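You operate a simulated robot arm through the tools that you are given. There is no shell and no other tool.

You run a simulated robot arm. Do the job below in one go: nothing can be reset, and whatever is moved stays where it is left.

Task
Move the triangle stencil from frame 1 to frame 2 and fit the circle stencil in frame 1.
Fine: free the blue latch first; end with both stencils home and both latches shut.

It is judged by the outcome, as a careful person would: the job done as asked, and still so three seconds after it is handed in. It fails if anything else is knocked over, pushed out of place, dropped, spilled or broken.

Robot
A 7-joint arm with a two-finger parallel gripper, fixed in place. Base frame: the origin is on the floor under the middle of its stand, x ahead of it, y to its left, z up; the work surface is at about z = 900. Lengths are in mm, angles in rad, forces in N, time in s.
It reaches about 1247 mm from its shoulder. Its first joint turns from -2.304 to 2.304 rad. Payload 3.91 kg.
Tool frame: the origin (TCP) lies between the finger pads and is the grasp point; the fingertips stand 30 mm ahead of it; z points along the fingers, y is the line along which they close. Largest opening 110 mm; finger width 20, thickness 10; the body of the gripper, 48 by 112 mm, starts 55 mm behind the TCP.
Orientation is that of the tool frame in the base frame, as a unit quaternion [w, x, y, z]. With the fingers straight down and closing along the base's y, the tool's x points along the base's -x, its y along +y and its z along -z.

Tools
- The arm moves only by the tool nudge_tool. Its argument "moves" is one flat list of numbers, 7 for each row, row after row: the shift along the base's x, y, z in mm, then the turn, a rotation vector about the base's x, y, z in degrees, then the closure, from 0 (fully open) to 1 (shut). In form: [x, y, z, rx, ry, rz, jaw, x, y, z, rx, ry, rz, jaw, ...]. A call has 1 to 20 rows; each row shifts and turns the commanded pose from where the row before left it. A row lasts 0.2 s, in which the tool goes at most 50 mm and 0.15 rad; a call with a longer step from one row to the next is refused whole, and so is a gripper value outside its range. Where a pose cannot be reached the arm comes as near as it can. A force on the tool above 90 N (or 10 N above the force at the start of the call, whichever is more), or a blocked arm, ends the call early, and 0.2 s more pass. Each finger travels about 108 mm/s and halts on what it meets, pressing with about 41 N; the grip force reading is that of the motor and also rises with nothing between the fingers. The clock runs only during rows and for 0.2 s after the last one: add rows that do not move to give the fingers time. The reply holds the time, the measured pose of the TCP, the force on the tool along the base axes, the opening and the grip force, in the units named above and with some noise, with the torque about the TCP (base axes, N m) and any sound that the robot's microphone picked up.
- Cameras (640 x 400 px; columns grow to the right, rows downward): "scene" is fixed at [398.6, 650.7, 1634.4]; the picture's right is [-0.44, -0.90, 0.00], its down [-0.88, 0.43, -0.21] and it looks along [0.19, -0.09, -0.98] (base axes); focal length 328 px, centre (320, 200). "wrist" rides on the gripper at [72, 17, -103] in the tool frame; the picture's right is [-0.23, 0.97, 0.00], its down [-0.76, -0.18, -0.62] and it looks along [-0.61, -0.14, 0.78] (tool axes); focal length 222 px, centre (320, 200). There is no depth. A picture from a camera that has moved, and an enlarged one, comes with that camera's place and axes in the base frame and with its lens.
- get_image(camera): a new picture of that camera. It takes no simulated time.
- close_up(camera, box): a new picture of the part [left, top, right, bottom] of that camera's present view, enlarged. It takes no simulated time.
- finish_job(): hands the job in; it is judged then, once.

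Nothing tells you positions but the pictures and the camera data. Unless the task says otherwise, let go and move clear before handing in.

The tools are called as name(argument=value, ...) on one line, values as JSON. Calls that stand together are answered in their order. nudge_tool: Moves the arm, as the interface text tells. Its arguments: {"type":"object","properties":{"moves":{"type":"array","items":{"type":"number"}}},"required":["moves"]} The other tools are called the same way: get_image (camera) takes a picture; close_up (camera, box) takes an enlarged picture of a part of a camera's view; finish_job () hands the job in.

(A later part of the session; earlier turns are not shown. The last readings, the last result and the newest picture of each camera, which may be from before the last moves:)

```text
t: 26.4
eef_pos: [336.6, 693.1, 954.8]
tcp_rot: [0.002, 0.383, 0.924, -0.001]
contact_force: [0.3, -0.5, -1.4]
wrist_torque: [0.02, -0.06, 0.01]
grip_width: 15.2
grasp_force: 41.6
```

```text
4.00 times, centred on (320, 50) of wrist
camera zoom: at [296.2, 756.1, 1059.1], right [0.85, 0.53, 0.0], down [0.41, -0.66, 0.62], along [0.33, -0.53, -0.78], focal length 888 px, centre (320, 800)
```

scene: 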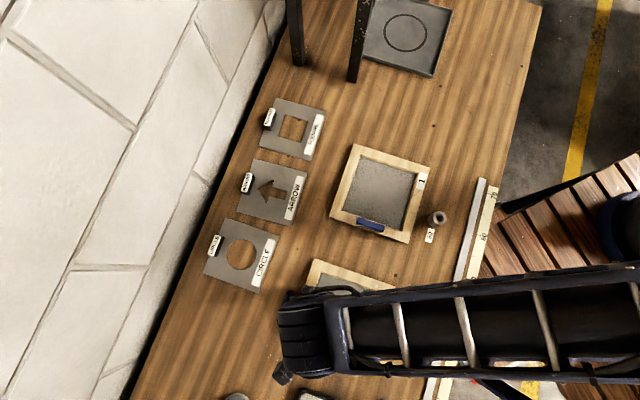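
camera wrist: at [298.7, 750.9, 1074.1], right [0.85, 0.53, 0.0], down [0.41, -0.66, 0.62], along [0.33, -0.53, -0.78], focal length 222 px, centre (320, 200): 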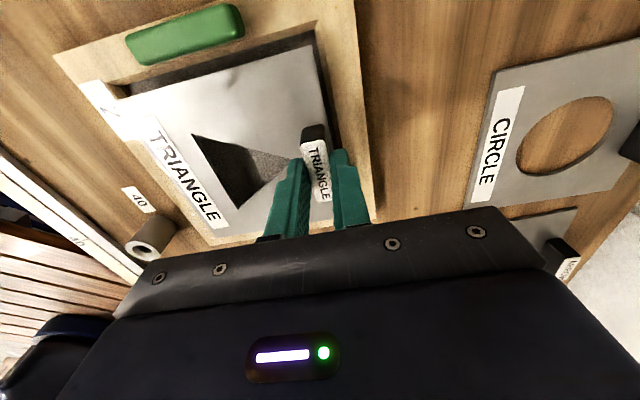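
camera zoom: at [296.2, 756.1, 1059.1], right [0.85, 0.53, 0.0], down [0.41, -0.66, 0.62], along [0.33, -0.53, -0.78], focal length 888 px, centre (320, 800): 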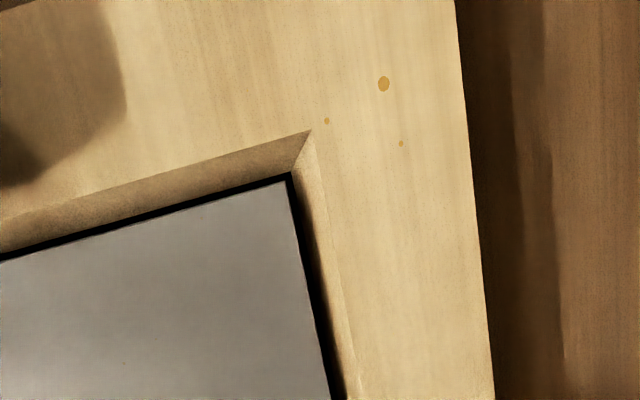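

No contact yet and the gaps look even. Lowering the last few millimetres.

nudge_tool(moves=[0, 0, -1.5, 0, 0, 0, 1, 0, 0, -1, 0, 0, 0, 1, 0, 0, -1, 0, 0, 0, 1, 0, 0, 0, 0, 0, 0, 1])

close_up(camera="wrist", box=[240, 0, 400, 100])

close_up(camera="wrist", box=[240, 60, 400, 220])

close_up(camera="wrist", box=[160, 150, 320, 250])

```text
t: 27.4
eef_pos: [335.7, 691.9, 953.4]
tcp_rot: [0.001, 0.382, 0.924, 0.0]
contact_force: [-0.3, 0.4, -1.9]
wrist_torque: [0.02, -0.05, -0.02]
grip_width: 15.1
grasp_force: 41.1
```

```text
4.00 times, centred on (320, 50) of wrist
camera zoom: at [295.8, 755.6, 1055.5], right [0.85, 0.53, 0.0], down [0.41, -0.66, 0.62], along [0.33, -0.53, -0.78], focal length 888 px, centre (320, 800)
```

zoom: 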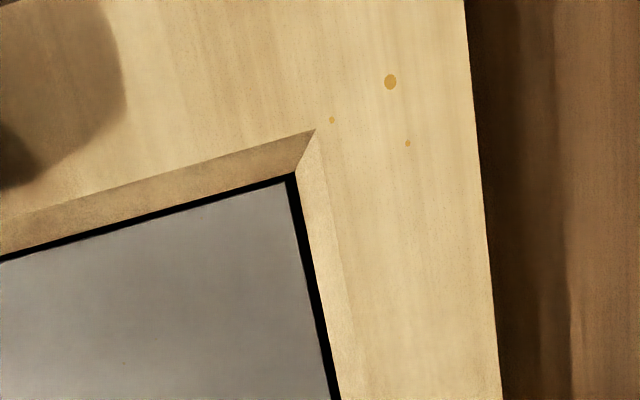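

```text
2.50 times, centred on (320, 140) of wrist
camera zoom: at [295.8, 755.6, 1055.5], right [0.85, 0.53, 0.0], down [0.41, -0.66, 0.62], along [0.33, -0.53, -0.78], focal length 555 px, centre (320, 350)
```

zoom: 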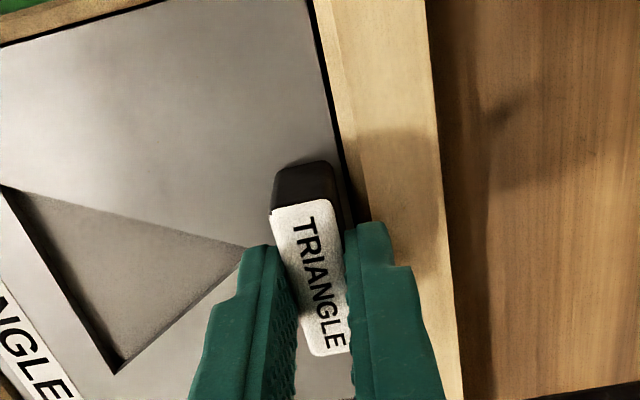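

```text
4.00 times, centred on (240, 200) of wrist
camera zoom: at [295.8, 755.6, 1055.5], right [0.85, 0.53, 0.0], down [0.41, -0.66, 0.62], along [0.33, -0.53, -0.78], focal length 888 px, centre (640, 200)
```

zoom: 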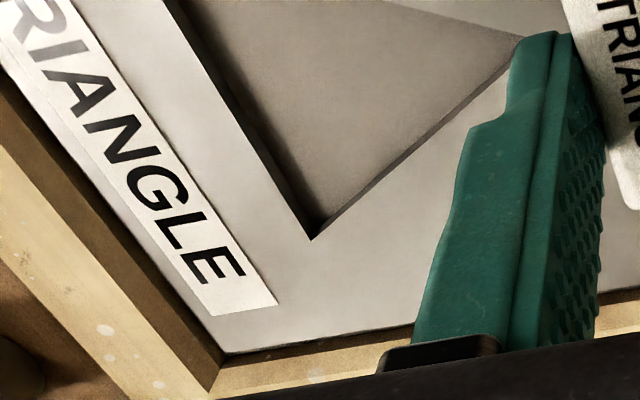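

The stencil is down in the recess with the same look as in frame 1. I'll go down another millimetre to feel the floor.

nudge_tool(moves=[0, 0, -0.6, 0, 0, 0, 1, 0, 0, -0.6, 0, 0, 0, 1, 0, 0, 0, 0, 0, 0, 1])

```text
t: 28.2
eef_pos: [333.8, 692.6, 950.8]
tcp_rot: [0.0, 0.382, 0.924, 0.0]
contact_force: [1.0, 0.0, 5.1]
wrist_torque: [-0.08, -0.13, 0.03]
grip_width: 15.2
grasp_force: 41.3
```

The floor contact shows (+5 N), so the stencil is seated. I'll release gently and lift off.

nudge_tool(moves=[0, 0, 0, 0, 0, 0, 0.82, 0, 0, 0, 0, 0, 0, 0.75, 0, 0, 0, 0, 0, 0, 0.7, 0, 0, 5, 0, 0, 0, 0.7, 0, 0, 15, 0, 0, 0, 0.6, 0, 0, 30, 0, 0, 0, 0.6, 0, 0, 40, 0, 0, 0, 0.6, 0, 0, 30, 0, 0, 0, 0.6, 0, 0, 0, 0, 0, 0, 0.6])

get_image(camera="wrist")

close_up(camera="wrist", box=[130, 0, 390, 170])

```text
t: 30.2
eef_pos: [334.8, 691.6, 1072.2]
tcp_rot: [0.002, 0.383, 0.924, 0.0]
contact_force: [0.3, 0.4, -0.1]
wrist_torque: [-0.02, -0.02, -0.01]
grip_width: 43.8
grasp_force: 0.2
```

```text
taken
camera wrist: at [295.5, 754.9, 1175.0], right [0.85, 0.53, 0.0], down [0.41, -0.66, 0.62], along [0.33, -0.53, -0.78], focal length 222 px, centre (320, 200)
```

wrist: 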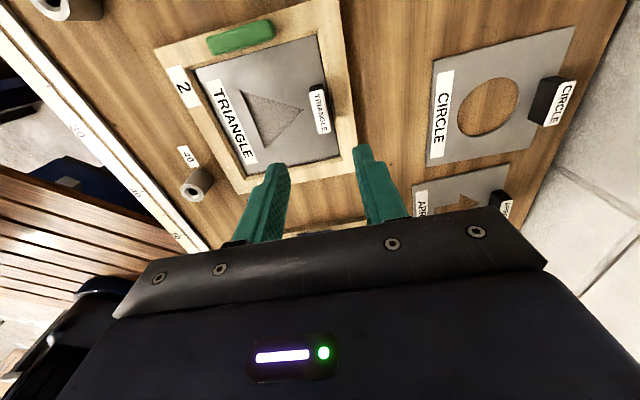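

```text
2.35 times, centred on (260, 85) of wrist
camera zoom: at [295.5, 754.9, 1175.0], right [0.85, 0.53, 0.0], down [0.41, -0.66, 0.62], along [0.33, -0.53, -0.78], focal length 523 px, centre (461, 471)
```

zoom: 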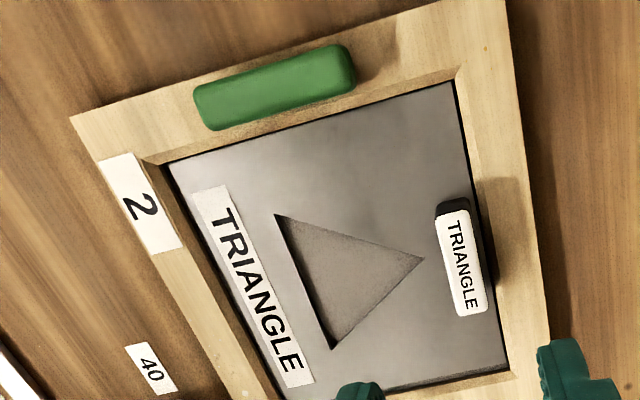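

The triangle is seated in frame 2. Next is the green latch, whose pivot is about (241, 709). I'll turn the tool to line up across it and hover above.

nudge_tool(moves=[-8.49, 1.545, 0, 0, 0, -8.182, 0.6, -8.49, 1.545, 0, 0, 0, -8.182, 0.6, -8.49, 1.545, 0, 0, 0, -8.182, 0.6, -8.49, 1.545, 0, 0, 0, -8.182, 0.6, -8.49, 1.545, 0, 0, 0, -8.182, 0.6, -8.49, 1.545, 0, 0, 0, -8.182, 0.6, -8.49, 1.545, 0, 0, 0, -8.182, 0.6, -8.49, 1.545, 0, 0, 0, -8.182, 0.6, -8.49, 1.545, 0, 0, 0, -8.182, 0.6, -8.49, 1.545, 0, 0, 0, -8.182, 0.6, -8.49, 1.545, 0, 0, 0, -8.182, 0.6, 0, 0, -30, 0, 0, 0, 0.6, 0, 0, -35, 0, 0, 0, 0.6, 0, 0, 0, 0, 0, 0, 0.6])

get_image(camera="wrist")

close_up(camera="wrist", box=[240, 40, 400, 200])

```text
t: 33.2
eef_pos: [241.0, 709.2, 1006.3]
tcp_rot: [0.0, 0.924, 0.383, 0.0]
contact_force: [0.2, 0.5, -0.6]
wrist_torque: [-0.03, 0.0, 0.01]
grip_width: 43.9
grasp_force: 0.1
```

```text
taken
camera wrist: at [304.6, 749.1, 1108.5], right [0.53, -0.85, 0.0], down [-0.66, -0.41, 0.62], along [-0.53, -0.33, -0.78], focal length 222 px, centre (320, 200)
```

wrist: 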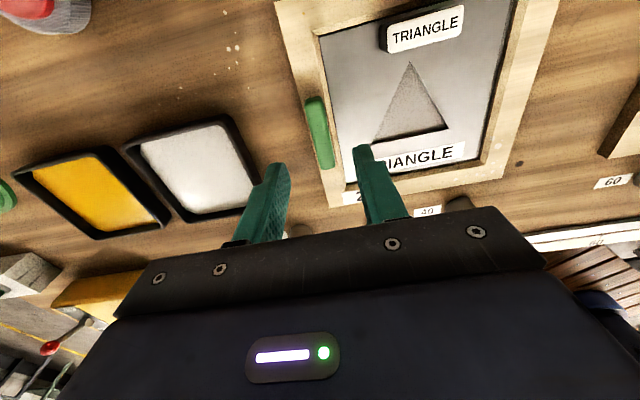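

```text
2.50 times, centred on (320, 120) of wrist
camera zoom: at [304.6, 749.1, 1108.5], right [0.53, -0.85, 0.0], down [-0.66, -0.41, 0.62], along [-0.53, -0.33, -0.78], focal length 555 px, centre (320, 400)
```

zoom: 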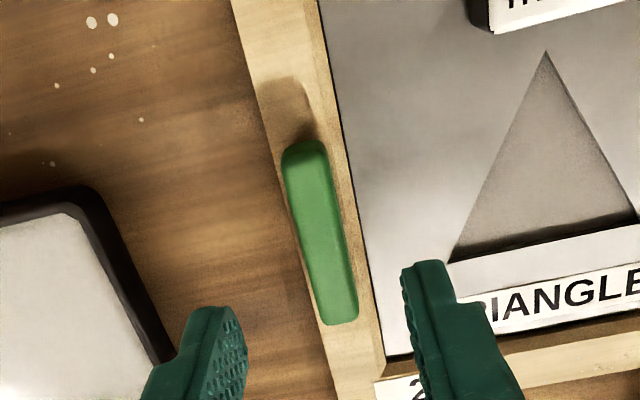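

The fingers straddle the green latch well, and the paint trays beside it are clear. I'll lower to the same height that worked for the blue one and close.

nudge_tool(moves=[-0.3, -0.9, -20, 0, 0, 0, 0.6, 0, 0, -20, 0, 0, 0, 0.6, 0, 0, -9, 0, 0, 0, 0.6, 0, 0, -3.5, 0, 0, 0, 0.6, 0, 0, 0, 0, 0, 0, 0.6])

close_up(camera="wrist", box=[240, 60, 400, 220])

```text
t: 34.4
eef_pos: [241.3, 708.7, 953.4]
tcp_rot: [0.0, 0.924, 0.383, -0.001]
contact_force: [0.5, 0.6, 0.5]
wrist_torque: [-0.01, -0.02, -0.02]
grip_width: 44.0
grasp_force: 0.1
```

```text
2.50 times, centred on (320, 140) of wrist
camera zoom: at [304.7, 747.5, 1057.1], right [0.53, -0.85, 0.0], down [-0.66, -0.41, 0.62], along [-0.53, -0.33, -0.78], focal length 555 px, centre (320, 350)
```

zoom: 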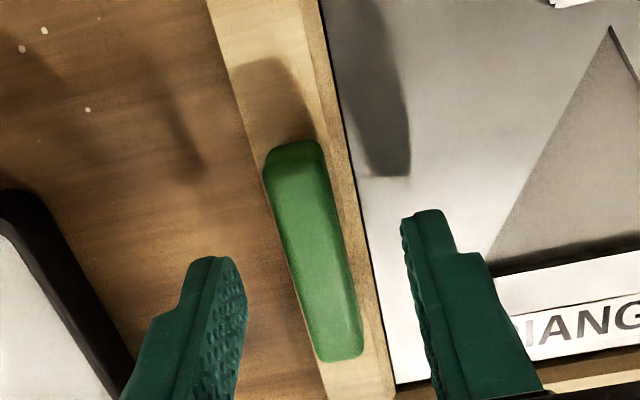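

nudge_tool(moves=[0, 0, 0, 0, 0, 0, 0.8, 0, 0, 0, 0, 0, 0, 1, 0, 0, 0, 0, 0, 0, 1, 0, 0, 0, 0, 0, 5, 1, 0, 0, 0, 0, 0, 7, 1, 0, 0, 0, 0, 0, 0, 1])

close_up(camera="wrist", box=[240, 60, 400, 220])

```text
t: 35.8
eef_pos: [240.0, 709.9, 953.1]
tcp_rot: [0.0, 0.878, 0.478, 0.0]
contact_force: [-7.6, 13.6, -1.4]
wrist_torque: [0.54, 0.18, 0.03]
grip_width: 14.7
grasp_force: 45.7
```

```text
2.50 times, centred on (320, 140) of wrist
camera zoom: at [294.4, 760.3, 1057.3], right [0.69, -0.72, 0.0], down [-0.56, -0.54, 0.62], along [-0.45, -0.43, -0.78], focal length 555 px, centre (320, 350)
```

zoom: 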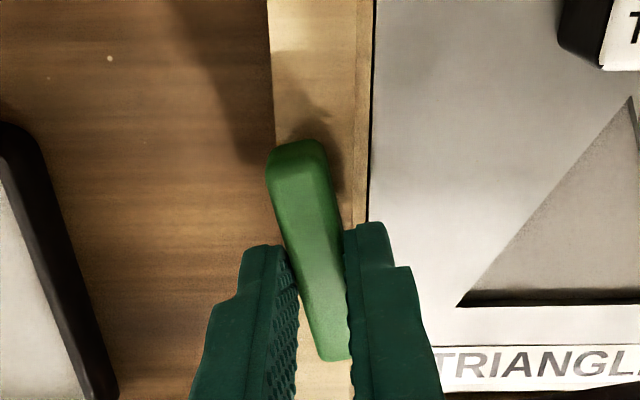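

The green latch turns with the fingers in the positive direction. I'll ease the side force and continue.

nudge_tool(moves=[-0.5, 1, 0, 0, 0, 8, 1, 0, 0, 0, 0, 0, 8, 1, 0, 0, 0, 0, 0, 8, 1, 0, 0, 0, 0, 0, 0, 1])

```text
t: 36.8
eef_pos: [239.5, 708.6, 953.5]
tcp_rot: [0.001, 0.76, 0.65, -0.001]
contact_force: [-4.2, 4.3, 7.0]
wrist_torque: [-0.81, 0.17, -0.03]
grip_width: 14.6
grasp_force: 44.9
```

nudge_tool(moves=[-0.2, 0.2, 0, 0, 0, 8, 1, 0, 0, 0, 0, 0, 8, 1, 0, 0, 0, 0, 0, 8, 1, 0, 0, 0, 0, 0, 0, 1])

close_up(camera="wrist", box=[240, 60, 400, 220])

```text
t: 37.8
eef_pos: [238.6, 708.8, 953.6]
tcp_rot: [-0.001, 0.608, 0.794, 0.0]
contact_force: [-8.9, -4.6, 12.5]
wrist_torque: [0.17, 0.45, 0.02]
grip_width: 14.9
grasp_force: 45.3
```

```text
2.50 times, centred on (320, 140) of wrist
camera zoom: at [237.2, 783.2, 1057.3], right [1.0, 0.03, 0.0], down [0.03, -0.78, 0.62], along [0.02, -0.62, -0.78], focal length 555 px, centre (320, 350)
```

zoom: 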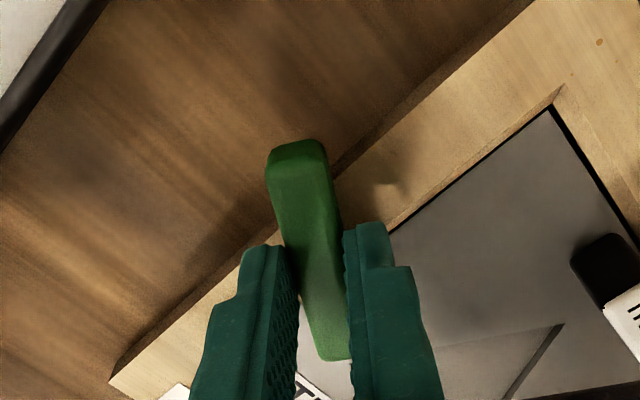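

nudge_tool(moves=[-0.5, -0.3, 0, 0, 0, 8, 1, 0, 0, 0, 0, 0, 8, 1, 0, 0, 0, 0, 0, 7, 1, 0, 0, 0, 0, 0, 0, 1])

close_up(camera="wrist", box=[240, 60, 400, 220])

```text
t: 38.8
eef_pos: [239.9, 709.5, 953.4]
tcp_rot: [0.001, 0.438, 0.899, 0.0]
contact_force: [-11.0, -15.1, 15.9]
wrist_torque: [-0.64, 0.1, 0.04]
grip_width: 15.0
grasp_force: 45.2
```

```text
2.50 times, centred on (320, 140) of wrist
camera zoom: at [207.8, 776.2, 1057.3], right [0.91, 0.42, 0.0], down [0.33, -0.71, 0.62], along [0.26, -0.57, -0.78], focal length 555 px, centre (320, 350)
```

zoom: 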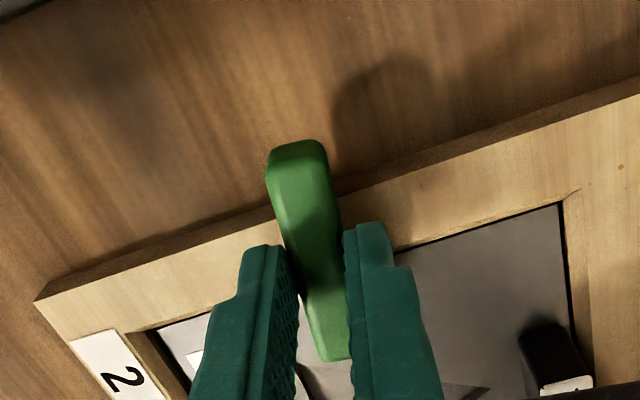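

nudge_tool(moves=[-0.5, -0.9, 0, 0, 0, 5, 1, 0, 0, 0, 0, 0, 2.5, 1, 0, 0, 0, 0, 0, 0, 1])

close_up(camera="wrist", box=[240, 60, 400, 220])

```text
t: 39.6
eef_pos: [238.9, 708.2, 953.6]
tcp_rot: [0.0, 0.379, 0.925, -0.001]
contact_force: [-9.4, -0.4, 4.1]
wrist_torque: [0.57, 0.79, -0.47]
grip_width: 14.9
grasp_force: 45.0
```

```text
2.50 times, centred on (320, 140) of wrist
camera zoom: at [199.3, 771.4, 1057.3], right [0.84, 0.54, 0.0], down [0.42, -0.66, 0.62], along [0.33, -0.53, -0.78], focal length 555 px, centre (320, 350)
```

zoom: 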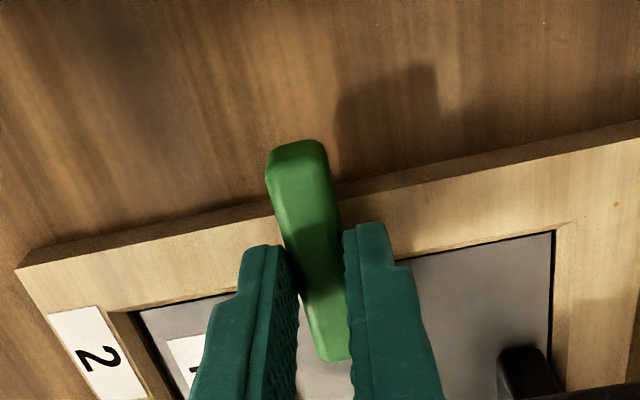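

The green latch met its stop square across the rail (-0.47 N·m), so it is shut. I'll release, lift and travel to above the circle stencil's tab.

nudge_tool(moves=[0, 0, 0, 0, 0, 0, 0.8, 0, 0, 0, 0, 0, 0, 0.6, 0, 0, 0, 0, 0, 0, 0.6, 0, 0, 30, 0, 0, 0, 0.6, 0, 0, 40, 0, 0, 0, 0.6, 0, 0, 45, 0, 0, -0.5, 0.6, 30, 12, 30, 0, 0, 0, 0.6, 39, 15.5, 0, 0, 0, 0, 0.6, 39, 15.5, 0, 0, 0, 0, 0.6, 39, 15.5, 0, 0, 0, 0, 0.6, 39, 15.5, 0, 0, 0, 0, 0.6, 39, 15.5, 0, 0, 0, 0, 0.6, 39, 15.5, 0, 0, 0, 0, 0.6, 39, 15.5, 0, 0, 0, 0, 0.6, 0, 0, 0, 0, 0, 0, 0.6])

get_image(camera="wrist")

get_image(camera="scene")

close_up(camera="scene", box=[270, 250, 430, 400])

```text
t: 42.8
eef_pos: [544.2, 829.4, 1097.3]
tcp_rot: [0.001, 0.383, 0.924, 0.0]
contact_force: [-0.4, 0.2, -0.5]
wrist_torque: [-0.01, -0.02, 0.02]
grip_width: 43.9
grasp_force: 0.1
```

```text
taken
camera wrist: at [504.0, 891.7, 1201.1], right [0.85, 0.53, 0.0], down [0.41, -0.66, 0.62], along [0.33, -0.53, -0.78], focal length 222 px, centre (320, 200)
```

wrist: 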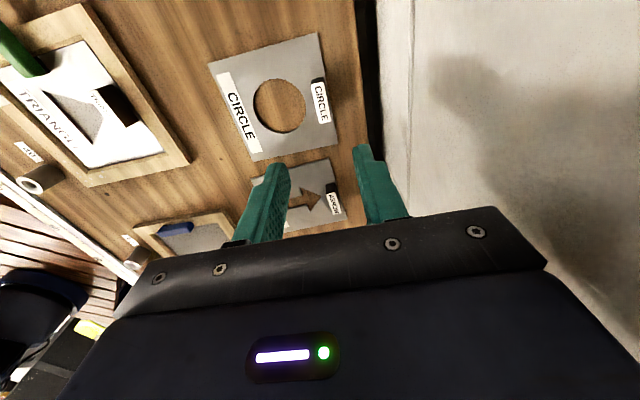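

```text
taken
```

scene: 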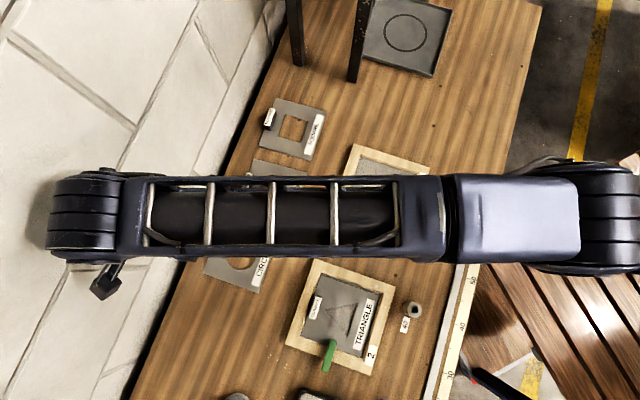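

```text
2.67 times, centred on (350, 325) of scene
camera zoom: at [398.6, 650.7, 1634.4], right [-0.44, -0.9, 0.0], down [-0.88, 0.43, -0.21], along [0.19, -0.09, -0.98], focal length 875 px, centre (240, -133)
```

zoom: 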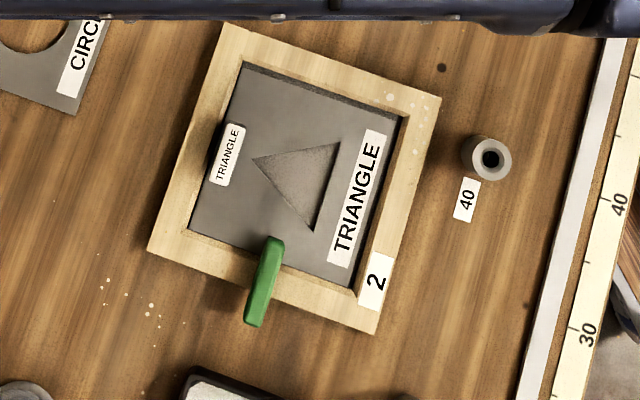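

Frame 2 looks right: triangle seated, green latch across the rail, frame unmoved. I'll enlarge the view of the circle stencil to fix its position.

close_up(camera="wrist", box=[200, 20, 360, 120])

close_up(camera="wrist", box=[200, 80, 360, 180])

```text
4.00 times, centred on (280, 70) of wrist
camera zoom: at [504.0, 891.7, 1201.1], right [0.85, 0.53, 0.0], down [0.41, -0.66, 0.62], along [0.33, -0.53, -0.78], focal length 888 px, centre (480, 720)
```

zoom: 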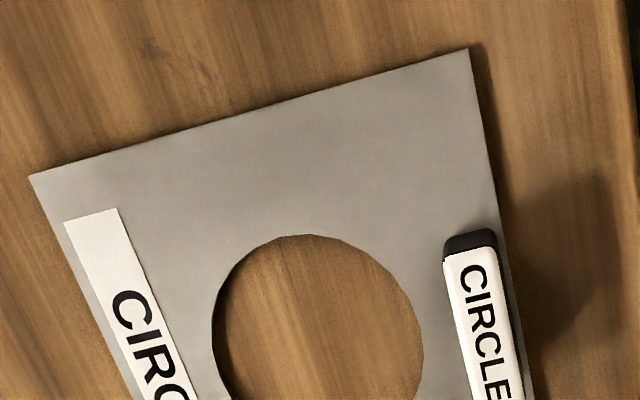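

```text
4.00 times, centred on (280, 130) of wrist
camera zoom: at [504.0, 891.7, 1201.1], right [0.85, 0.53, 0.0], down [0.41, -0.66, 0.62], along [0.33, -0.53, -0.78], focal length 888 px, centre (480, 480)
```

zoom: 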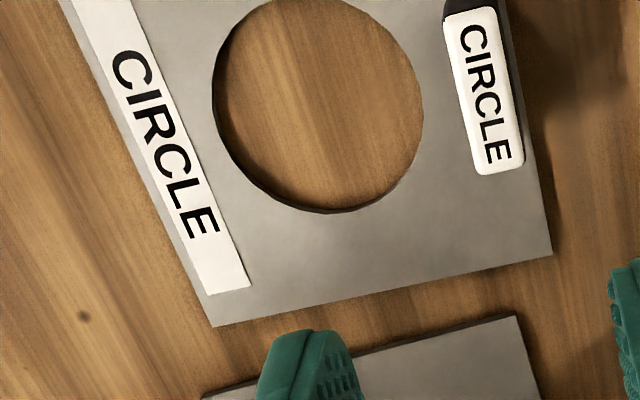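

The circle stencil is centred at about (505, 791), turned about 44.6°, top at z ≈ 904. The tool is within 2 mm of the tab, so I'll trim, turn slightly to match and lower to the same height on the tab as before.

nudge_tool(moves=[0.1, 1.7, -30, 0, 0, -0.3, 0.6, 0, 0, -35, 0, 0, 0, 0.6, 0, 0, -35, 0, 0, 0, 0.6, 0, 0, -25, 0, 0, 0, 0.6, 0, 0, -15, 0, 0, 0, 0.6, 0, 0, 0, 0, 0, 0, 0.6])

close_up(camera="wrist", box=[240, 60, 400, 220])

```text
t: 44.2
eef_pos: [541.9, 831.2, 959.0]
tcp_rot: [0.0, 0.385, 0.923, -0.001]
contact_force: [-0.7, 0.0, 0.3]
wrist_torque: [0.02, -0.01, -0.03]
grip_width: 44.0
grasp_force: 0.3
```

```text
2.50 times, centred on (320, 140) of wrist
camera zoom: at [504.4, 894.0, 1062.4], right [0.85, 0.52, 0.0], down [0.41, -0.67, 0.62], along [0.33, -0.53, -0.78], focal length 555 px, centre (320, 350)
```

zoom: 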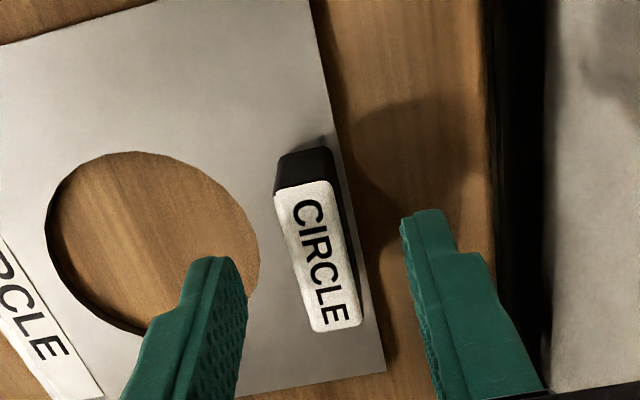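

nudge_tool(moves=[0, 0, -6, 0, 0, 0, 0.6, 0, 0, -4.2, 0, 0, 0, 0.6, 0, 0, 0, 0, 0, 0, 0.6, 0, 0, 0, 0, 0, 0, 0.8, 0, 0, 0, 0, 0, 0, 1, 0, 0, 0, 0, 0, 0, 1])

close_up(camera="wrist", box=[240, 60, 400, 220])

```text
t: 45.6
eef_pos: [542.7, 829.7, 949.1]
tcp_rot: [0.0, 0.384, 0.923, 0.0]
contact_force: [0.4, -0.5, 0.5]
wrist_torque: [0.06, 0.06, 0.07]
grip_width: 15.3
grasp_force: 41.0
```

```text
2.50 times, centred on (320, 140) of wrist
camera zoom: at [503.5, 893.4, 1052.3], right [0.85, 0.52, 0.0], down [0.41, -0.67, 0.62], along [0.33, -0.53, -0.78], focal length 555 px, centre (320, 350)
```

zoom: 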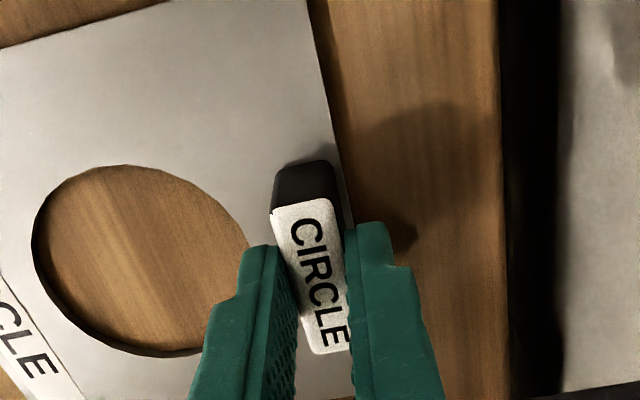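

The circle's tab is gripped the same way as the triangle's was. I'll lift gently, then carry it to above frame 1.

nudge_tool(moves=[0, 0, 3, 0, 0, 0, 1, 0, 0, 7, 0, 0, 0, 1, 0, 0, 15, 0, 0, 0, 1, 0, 0, 20, 0, 0, 0, 1, 0, 0, 20, 0, 0, 0, 1, 0, -15, 0, 0, 0, 0.15, 1, -1.2, -35, 0, 0, 0, 0.15, 1, -1.2, -36, 0, 0, 0, 0, 1, -1.2, -36, 0, 0, 0, 0, 1, -1.2, -36, 0, 0, 0, 0, 1, -1.2, -36, 0, 0, 0, 0, 1, -1.2, -36, 0, 0, 0, 0, 1, -1.2, -36, 0, 0, 0, 0, 1, -1.2, -36, 0, 0, 0, 0, 1, 0, -25, 0, 0, 0, 0, 1, 0, -11.9, 0, 0, 0, 0, 1, 0, 0, 0, 0, 0, 0, 1, 0, 0, 0, 0, 0, 0, 1])

get_image(camera="wrist")

get_image(camera="scene")

```text
t: 49.4
eef_pos: [532.8, 490.9, 1013.3]
tcp_rot: [0.001, 0.383, 0.924, -0.001]
contact_force: [-0.8, -0.7, -2.5]
wrist_torque: [0.01, -0.02, -0.01]
grip_width: 15.4
grasp_force: 41.1
```

```text
taken
camera wrist: at [493.6, 554.7, 1116.3], right [0.85, 0.53, 0.0], down [0.41, -0.66, 0.62], along [0.33, -0.53, -0.78], focal length 222 px, centre (320, 200)
```

wrist: 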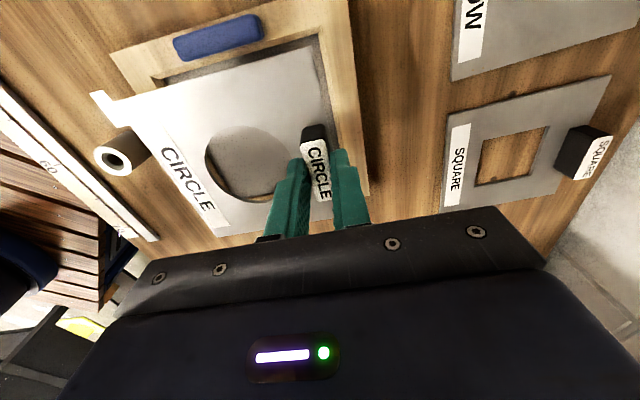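

```text
taken
```

scene: 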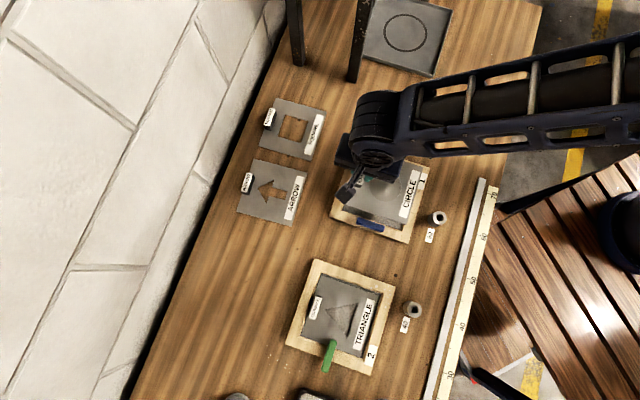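

Nothing was disturbed on the way. I'll lower to just above frame 1's rail and check the alignment the same way.

nudge_tool(moves=[0, 0, -20, 0, 0, 0, 1, 0, 0, -15, 0, 0, 0, 1, 0, 0, -6, 0, 0, 0, 1, 0, 0, 0, 0, 0, 0, 1])

close_up(camera="wrist", box=[40, 0, 200, 100])

close_up(camera="wrist", box=[240, 0, 400, 100])

close_up(camera="wrist", box=[160, 150, 320, 250])

```text
t: 50.4
eef_pos: [534.6, 491.4, 971.1]
tcp_rot: [0.001, 0.382, 0.924, 0.0]
contact_force: [0.2, 0.2, -0.6]
wrist_torque: [0.05, -0.05, 0.0]
grip_width: 15.2
grasp_force: 40.7
```

```text
4.00 times, centred on (120, 50) of wrist
camera zoom: at [493.9, 555.3, 1075.8], right [0.85, 0.53, 0.0], down [0.41, -0.66, 0.62], along [0.33, -0.53, -0.78], focal length 888 px, centre (1120, 800)
```

zoom: 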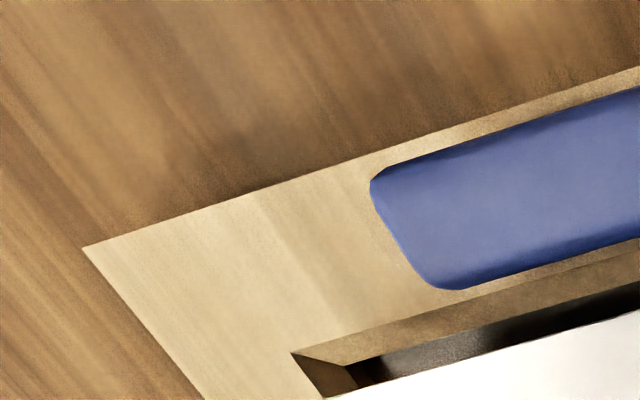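

```text
4.00 times, centred on (320, 50) of wrist
camera zoom: at [493.9, 555.3, 1075.8], right [0.85, 0.53, 0.0], down [0.41, -0.66, 0.62], along [0.33, -0.53, -0.78], focal length 888 px, centre (320, 800)
```

zoom: 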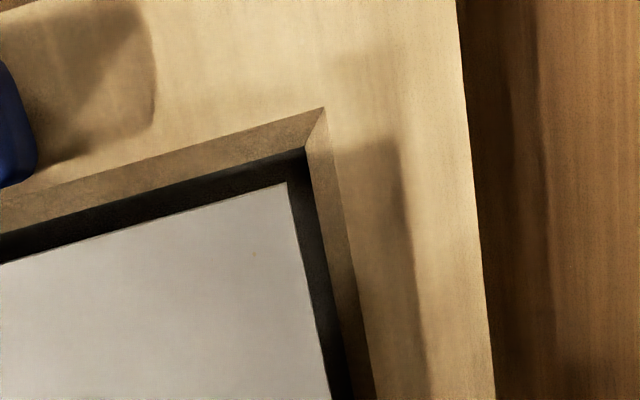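

```text
4.00 times, centred on (240, 200) of wrist
camera zoom: at [493.9, 555.3, 1075.8], right [0.85, 0.53, 0.0], down [0.41, -0.66, 0.62], along [0.33, -0.53, -0.78], focal length 888 px, centre (640, 200)
```

zoom: 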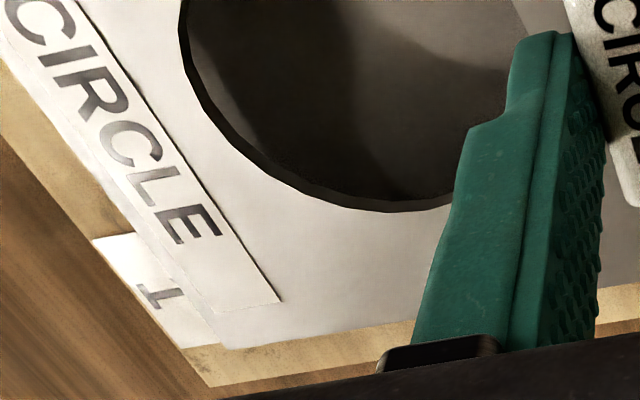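

Frame 1's centre is about (0.7, 1.8) mm from the stencil's centre, with about 0.3° of turn between them. I'll correct both and lower slowly.

nudge_tool(moves=[0.5, 1.8, 0, 0, 0, 0.3, 1, 0, 0, -4, 0, 0, 0, 1, 0, 0, -3, 0, 0, 0, 1, 0, 0, 0, 0, 0, 0, 1])

close_up(camera="wrist", box=[240, 0, 400, 100])

close_up(camera="wrist", box=[160, 150, 320, 250])

close_up(camera="wrist", box=[60, 40, 220, 140])

```text
t: 51.4
eef_pos: [533.6, 494.3, 964.1]
tcp_rot: [0.001, 0.38, 0.925, 0.0]
contact_force: [0.0, -0.1, -0.9]
wrist_torque: [0.04, -0.02, 0.0]
grip_width: 15.1
grasp_force: 40.7
```

```text
4.00 times, centred on (320, 50) of wrist
camera zoom: at [493.9, 556.6, 1068.7], right [0.85, 0.53, 0.0], down [0.42, -0.66, 0.62], along [0.33, -0.53, -0.78], focal length 888 px, centre (320, 800)
```

zoom: 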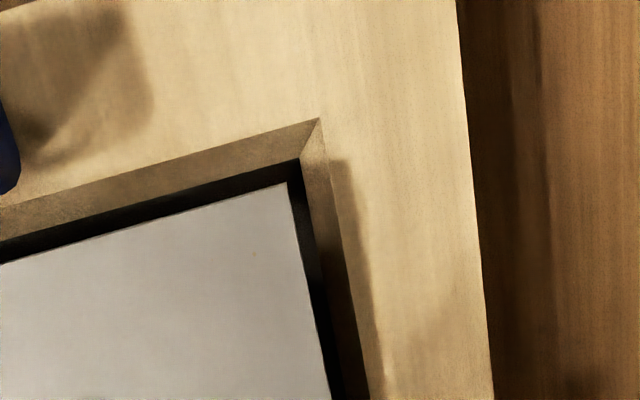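

```text
4.00 times, centred on (240, 200) of wrist
camera zoom: at [493.9, 556.6, 1068.7], right [0.85, 0.53, 0.0], down [0.42, -0.66, 0.62], along [0.33, -0.53, -0.78], focal length 888 px, centre (640, 200)
```

zoom: 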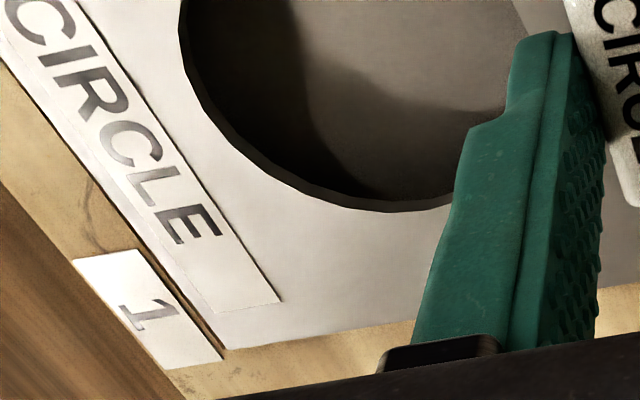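

```text
4.00 times, centred on (140, 90) of wrist
camera zoom: at [493.9, 556.6, 1068.7], right [0.85, 0.53, 0.0], down [0.42, -0.66, 0.62], along [0.33, -0.53, -0.78], focal length 888 px, centre (1040, 640)
```

zoom: 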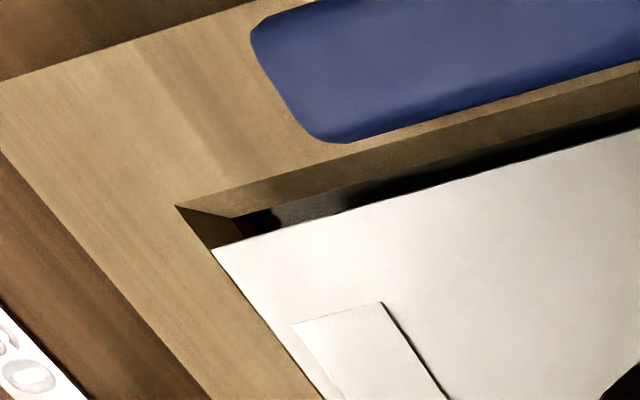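

It is now within about 1 mm. I'll trim (-0.3, +0.7) and continue down.

nudge_tool(moves=[-0.3, 0.7, -2, 0, 0, 0, 1, 0, 0, -3, 0, 0, 0, 1, 0, 0, -3, 0, 0, 0, 1, 0, 0, -2, 0, 0, 0, 1, 0, 0, 0, 0, 0, 0, 1])

close_up(camera="wrist", box=[240, 0, 400, 100])

close_up(camera="wrist", box=[160, 150, 320, 250])

close_up(camera="wrist", box=[60, 40, 220, 140])

```text
t: 52.6
eef_pos: [533.2, 495.2, 955.6]
tcp_rot: [0.001, 0.38, 0.925, 0.0]
contact_force: [0.0, -0.7, -1.9]
wrist_torque: [0.04, -0.05, 0.03]
grip_width: 15.4
grasp_force: 40.6
```

```text
4.00 times, centred on (320, 50) of wrist
camera zoom: at [493.4, 556.9, 1058.7], right [0.85, 0.53, 0.0], down [0.42, -0.66, 0.62], along [0.33, -0.53, -0.78], focal length 888 px, centre (320, 800)
```

zoom: 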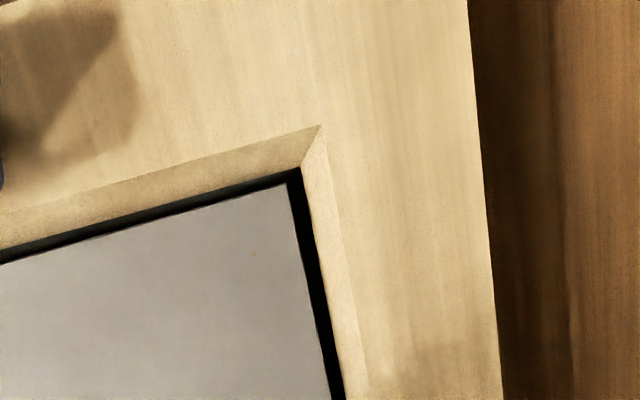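

```text
4.00 times, centred on (240, 200) of wrist
camera zoom: at [493.4, 556.9, 1058.7], right [0.85, 0.53, 0.0], down [0.42, -0.66, 0.62], along [0.33, -0.53, -0.78], focal length 888 px, centre (640, 200)
```

zoom: 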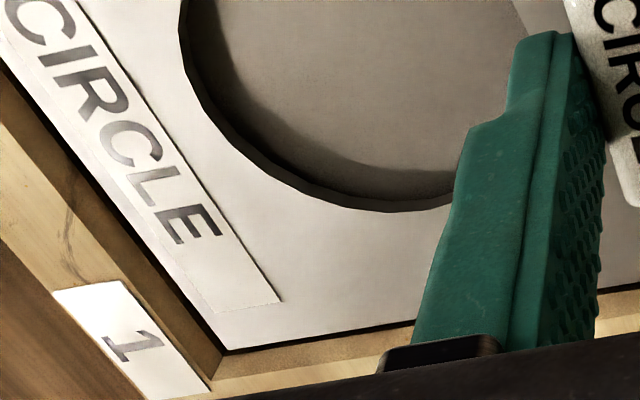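

```text
4.00 times, centred on (140, 90) of wrist
camera zoom: at [493.4, 556.9, 1058.7], right [0.85, 0.53, 0.0], down [0.42, -0.66, 0.62], along [0.33, -0.53, -0.78], focal length 888 px, centre (1040, 640)
```

zoom: 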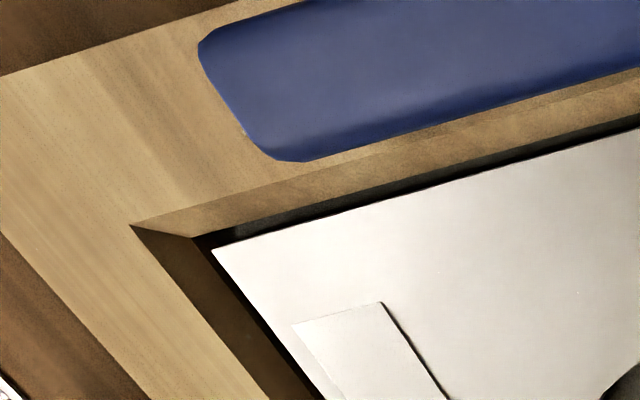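

All gaps are clear with no contact. Lowering the last few millimetres to the floor.

nudge_tool(moves=[0, 0, -1.5, 0, 0, 0, 1, 0, 0, -1, 0, 0, 0, 1, 0, 0, -0.8, 0, 0, 0, 1, 0, 0, 0, 0, 0, 0, 1])

```text
t: 53.6
eef_pos: [533.2, 493.8, 953.0]
tcp_rot: [0.001, 0.38, 0.925, -0.001]
contact_force: [-2.3, -1.9, 7.4]
wrist_torque: [-0.08, 0.06, -0.04]
grip_width: 14.9
grasp_force: 41.0
```

Contact is felt (+7 N). I'll check that it is sitting flat on the floor and not on an edge.

close_up(camera="wrist", box=[240, 0, 400, 100])

close_up(camera="wrist", box=[160, 150, 320, 250])

close_up(camera="wrist", box=[60, 40, 220, 140])

close_up(camera="wrist", box=[240, 60, 400, 220])

```text
4.00 times, centred on (320, 50) of wrist
camera zoom: at [493.7, 557.1, 1056.3], right [0.85, 0.53, 0.0], down [0.42, -0.66, 0.62], along [0.33, -0.53, -0.78], focal length 888 px, centre (320, 800)
```

zoom: 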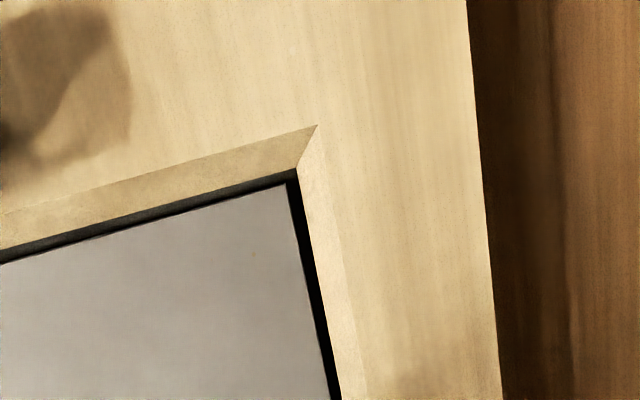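

```text
4.00 times, centred on (240, 200) of wrist
camera zoom: at [493.7, 557.1, 1056.3], right [0.85, 0.53, 0.0], down [0.42, -0.66, 0.62], along [0.33, -0.53, -0.78], focal length 888 px, centre (640, 200)
```

zoom: 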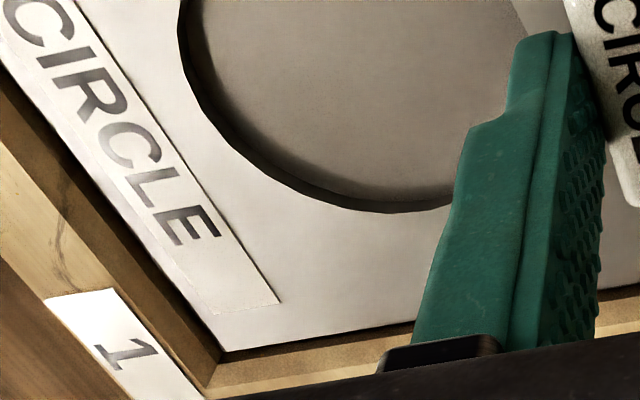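

```text
4.00 times, centred on (140, 90) of wrist
camera zoom: at [493.7, 557.1, 1056.3], right [0.85, 0.53, 0.0], down [0.42, -0.66, 0.62], along [0.33, -0.53, -0.78], focal length 888 px, centre (1040, 640)
```

zoom: 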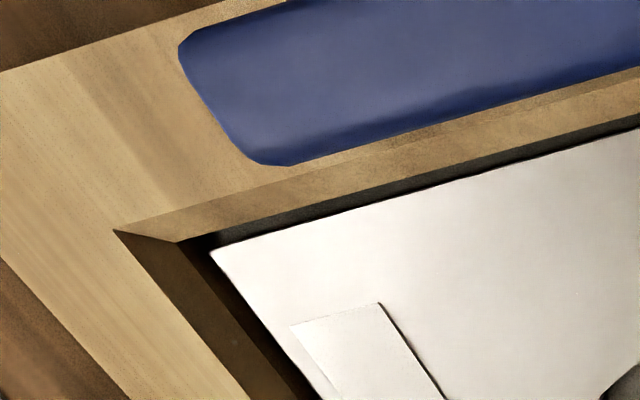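

```text
2.50 times, centred on (320, 140) of wrist
camera zoom: at [493.7, 557.1, 1056.3], right [0.85, 0.53, 0.0], down [0.42, -0.66, 0.62], along [0.33, -0.53, -0.78], focal length 555 px, centre (320, 350)
```

zoom: 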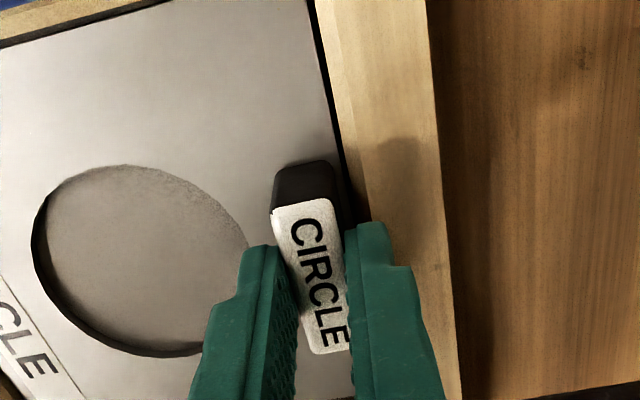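

The stencil is inside the recess on all four sides. I'll release and lift off to view it.

nudge_tool(moves=[0, 0, 0, 0, 0, 0, 0.82, 0, 0, 0, 0, 0, 0, 0.75, 0, 0, 0, 0, 0, 0, 0.7, 0, 0, 5, 0, 0, 0, 0.7, 0, 0, 15, 0, 0, 0, 0.6, 0, 0, 30, 0, 0, 0, 0.6, 0, 0, 40, 0, 0, 0, 0.6, 0, 0, 30, 0, 0, 0, 0.6, 0, 0, 0, 0, 0, 0, 0.6])

get_image(camera="wrist")

close_up(camera="wrist", box=[130, 0, 390, 170])

```text
t: 55.6
eef_pos: [534.4, 494.3, 1073.7]
tcp_rot: [-0.001, 0.38, 0.925, -0.001]
contact_force: [0.0, 0.0, -0.5]
wrist_torque: [-0.01, 0.01, 0.0]
grip_width: 44.1
grasp_force: 0.2
```

```text
taken
camera wrist: at [494.4, 557.4, 1176.2], right [0.85, 0.53, 0.0], down [0.42, -0.66, 0.62], along [0.33, -0.53, -0.78], focal length 222 px, centre (320, 200)
```

wrist: 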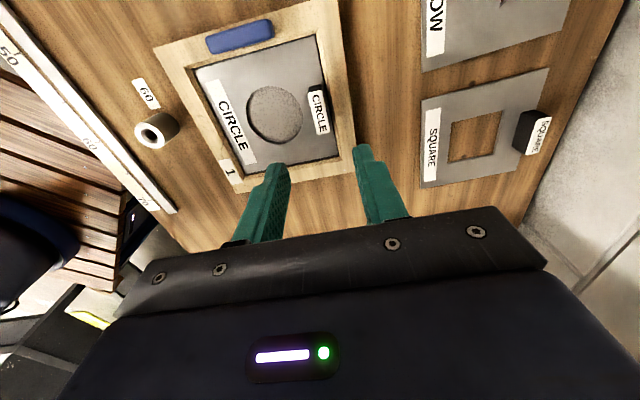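

```text
2.35 times, centred on (260, 85) of wrist
camera zoom: at [494.4, 557.4, 1176.2], right [0.85, 0.53, 0.0], down [0.42, -0.66, 0.62], along [0.33, -0.53, -0.78], focal length 523 px, centre (461, 471)
```

zoom: 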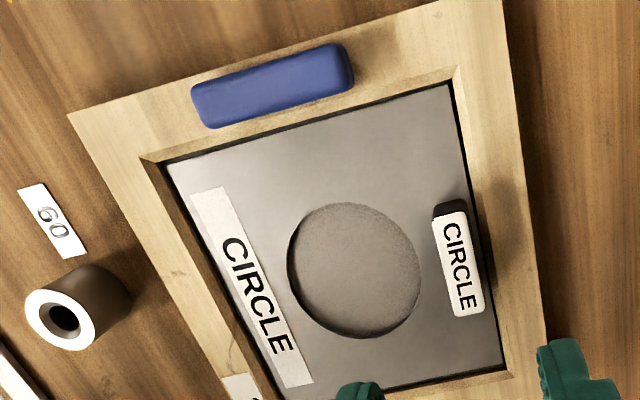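

The circle is seated in frame 1. Last step is shutting the blue latch: I'll turn the tool across it and hover above its pivot.

nudge_tool(moves=[-8.573, 1.473, 0, 0, 0, -8.2, 0.6, -8.573, 1.473, 0, 0, 0, -8.2, 0.6, -8.573, 1.473, 0, 0, 0, -8.2, 0.6, -8.573, 1.473, 0, 0, 0, -8.2, 0.6, -8.573, 1.473, 0, 0, 0, -8.2, 0.6, -8.573, 1.473, 0, 0, 0, -8.2, 0.6, -8.573, 1.473, 0, 0, 0, -8.2, 0.6, -8.573, 1.473, 0, 0, 0, -8.2, 0.6, -8.573, 1.473, 0, 0, 0, -8.2, 0.6, -8.573, 1.473, 0, 0, 0, -8.2, 0.6, -8.573, 1.473, 0, 0, 0, -8.2, 0.6, 0, 0, -30, 0, 0, 0, 0.6, 0, 0, -36, 0, 0, 0, 0.6, 0, 0, 0, 0, 0, 0, 0.6])

close_up(camera="wrist", box=[240, 40, 400, 200])

```text
t: 58.6
eef_pos: [437.4, 512.0, 1006.0]
tcp_rot: [0.001, 0.924, 0.383, 0.0]
contact_force: [-0.7, -0.7, -1.0]
wrist_torque: [-0.03, -0.06, -0.01]
grip_width: 44.1
grasp_force: 0.1
```

```text
2.50 times, centred on (320, 120) of wrist
camera zoom: at [501.7, 550.3, 1108.8], right [0.53, -0.85, 0.0], down [-0.66, -0.41, 0.62], along [-0.53, -0.33, -0.78], focal length 555 px, centre (320, 400)
```

zoom: 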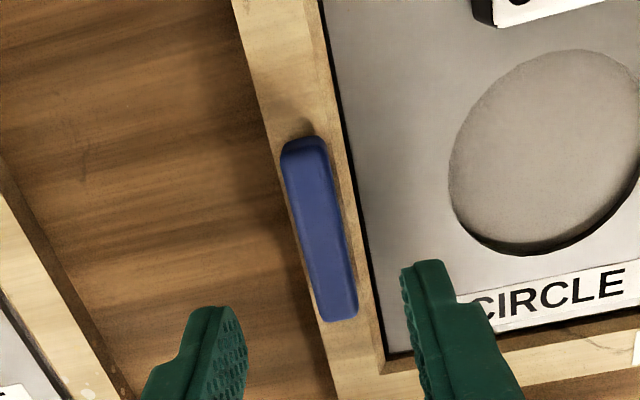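

nudge_tool(moves=[0.2, -1.2, -20, 0, 0, 0, 0.6, 0, 0, -20, 0, 0, 0, 0.6, 0, 0, -9, 0, 0, 0, 0.6, 0, 0, -3.5, 0, 0, 0, 0.6, 0, 0, 0, 0, 0, 0, 0.6])

close_up(camera="wrist", box=[240, 60, 400, 220])

```text
t: 59.8
eef_pos: [439.3, 509.6, 951.9]
tcp_rot: [0.0, 0.924, 0.384, -0.001]
contact_force: [0.3, 0.4, -0.1]
wrist_torque: [0.02, 0.0, -0.01]
grip_width: 44.2
grasp_force: 0.0
```

```text
2.50 times, centred on (320, 140) of wrist
camera zoom: at [502.5, 549.3, 1056.9], right [0.53, -0.85, 0.0], down [-0.66, -0.41, 0.62], along [-0.53, -0.33, -0.78], focal length 555 px, centre (320, 350)
```

zoom: 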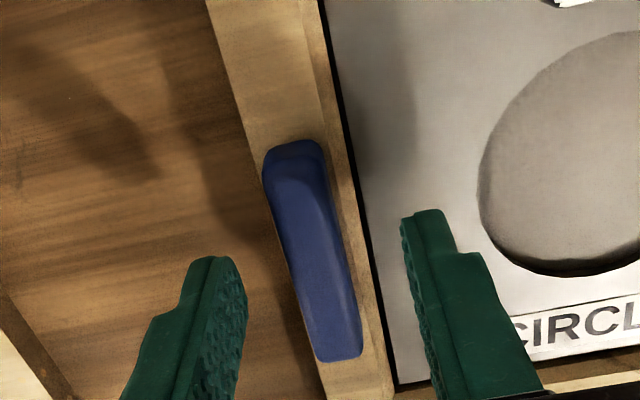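

The fingers straddle the blue latch. I'll close and begin turning it in the positive direction.

nudge_tool(moves=[0, 0, 0, 0, 0, 0, 0.8, 0, 0, 0, 0, 0, 0, 1, 0, 0, 0, 0, 0, 0, 1, 0, 0, 0, 0, 0, 5, 1, 0, 0, 0, 0, 0, 7, 1, 0, 0, 0, 0, 0, 0, 1])

close_up(camera="wrist", box=[240, 60, 400, 220])

```text
t: 61.2
eef_pos: [438.4, 510.5, 953.7]
tcp_rot: [0.0, 0.878, 0.479, 0.0]
contact_force: [-4.8, 18.0, -9.3]
wrist_torque: [1.21, -0.39, -0.03]
grip_width: 14.9
grasp_force: 44.9
```

```text
2.50 times, centred on (320, 140) of wrist
camera zoom: at [492.1, 562.3, 1057.0], right [0.7, -0.72, 0.0], down [-0.56, -0.54, 0.62], along [-0.45, -0.43, -0.78], focal length 555 px, centre (320, 350)
```

zoom: 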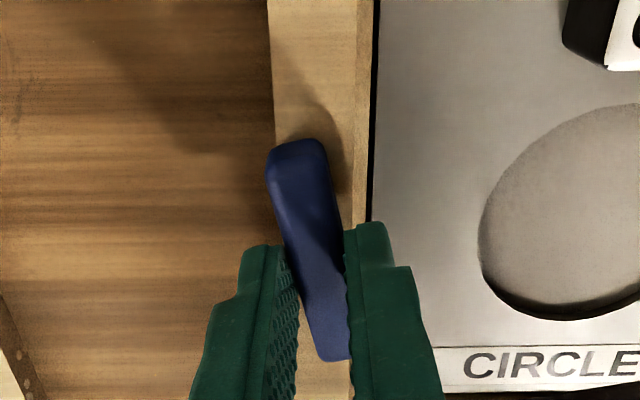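

nudge_tool(moves=[-0.3, 1.4, 0, 0, 0, 8, 1, 0, 0, 0, 0, 0, 8, 1, 0, 0, 0, 0, 0, 8, 1, 0, 0, 0, 0, 0, 0, 1])

```text
t: 62.2
eef_pos: [437.9, 511.1, 953.4]
tcp_rot: [0.001, 0.759, 0.651, -0.001]
contact_force: [-3.2, 10.5, -5.5]
wrist_torque: [0.19, 0.1, -0.01]
grip_width: 15.3
grasp_force: 44.9
```

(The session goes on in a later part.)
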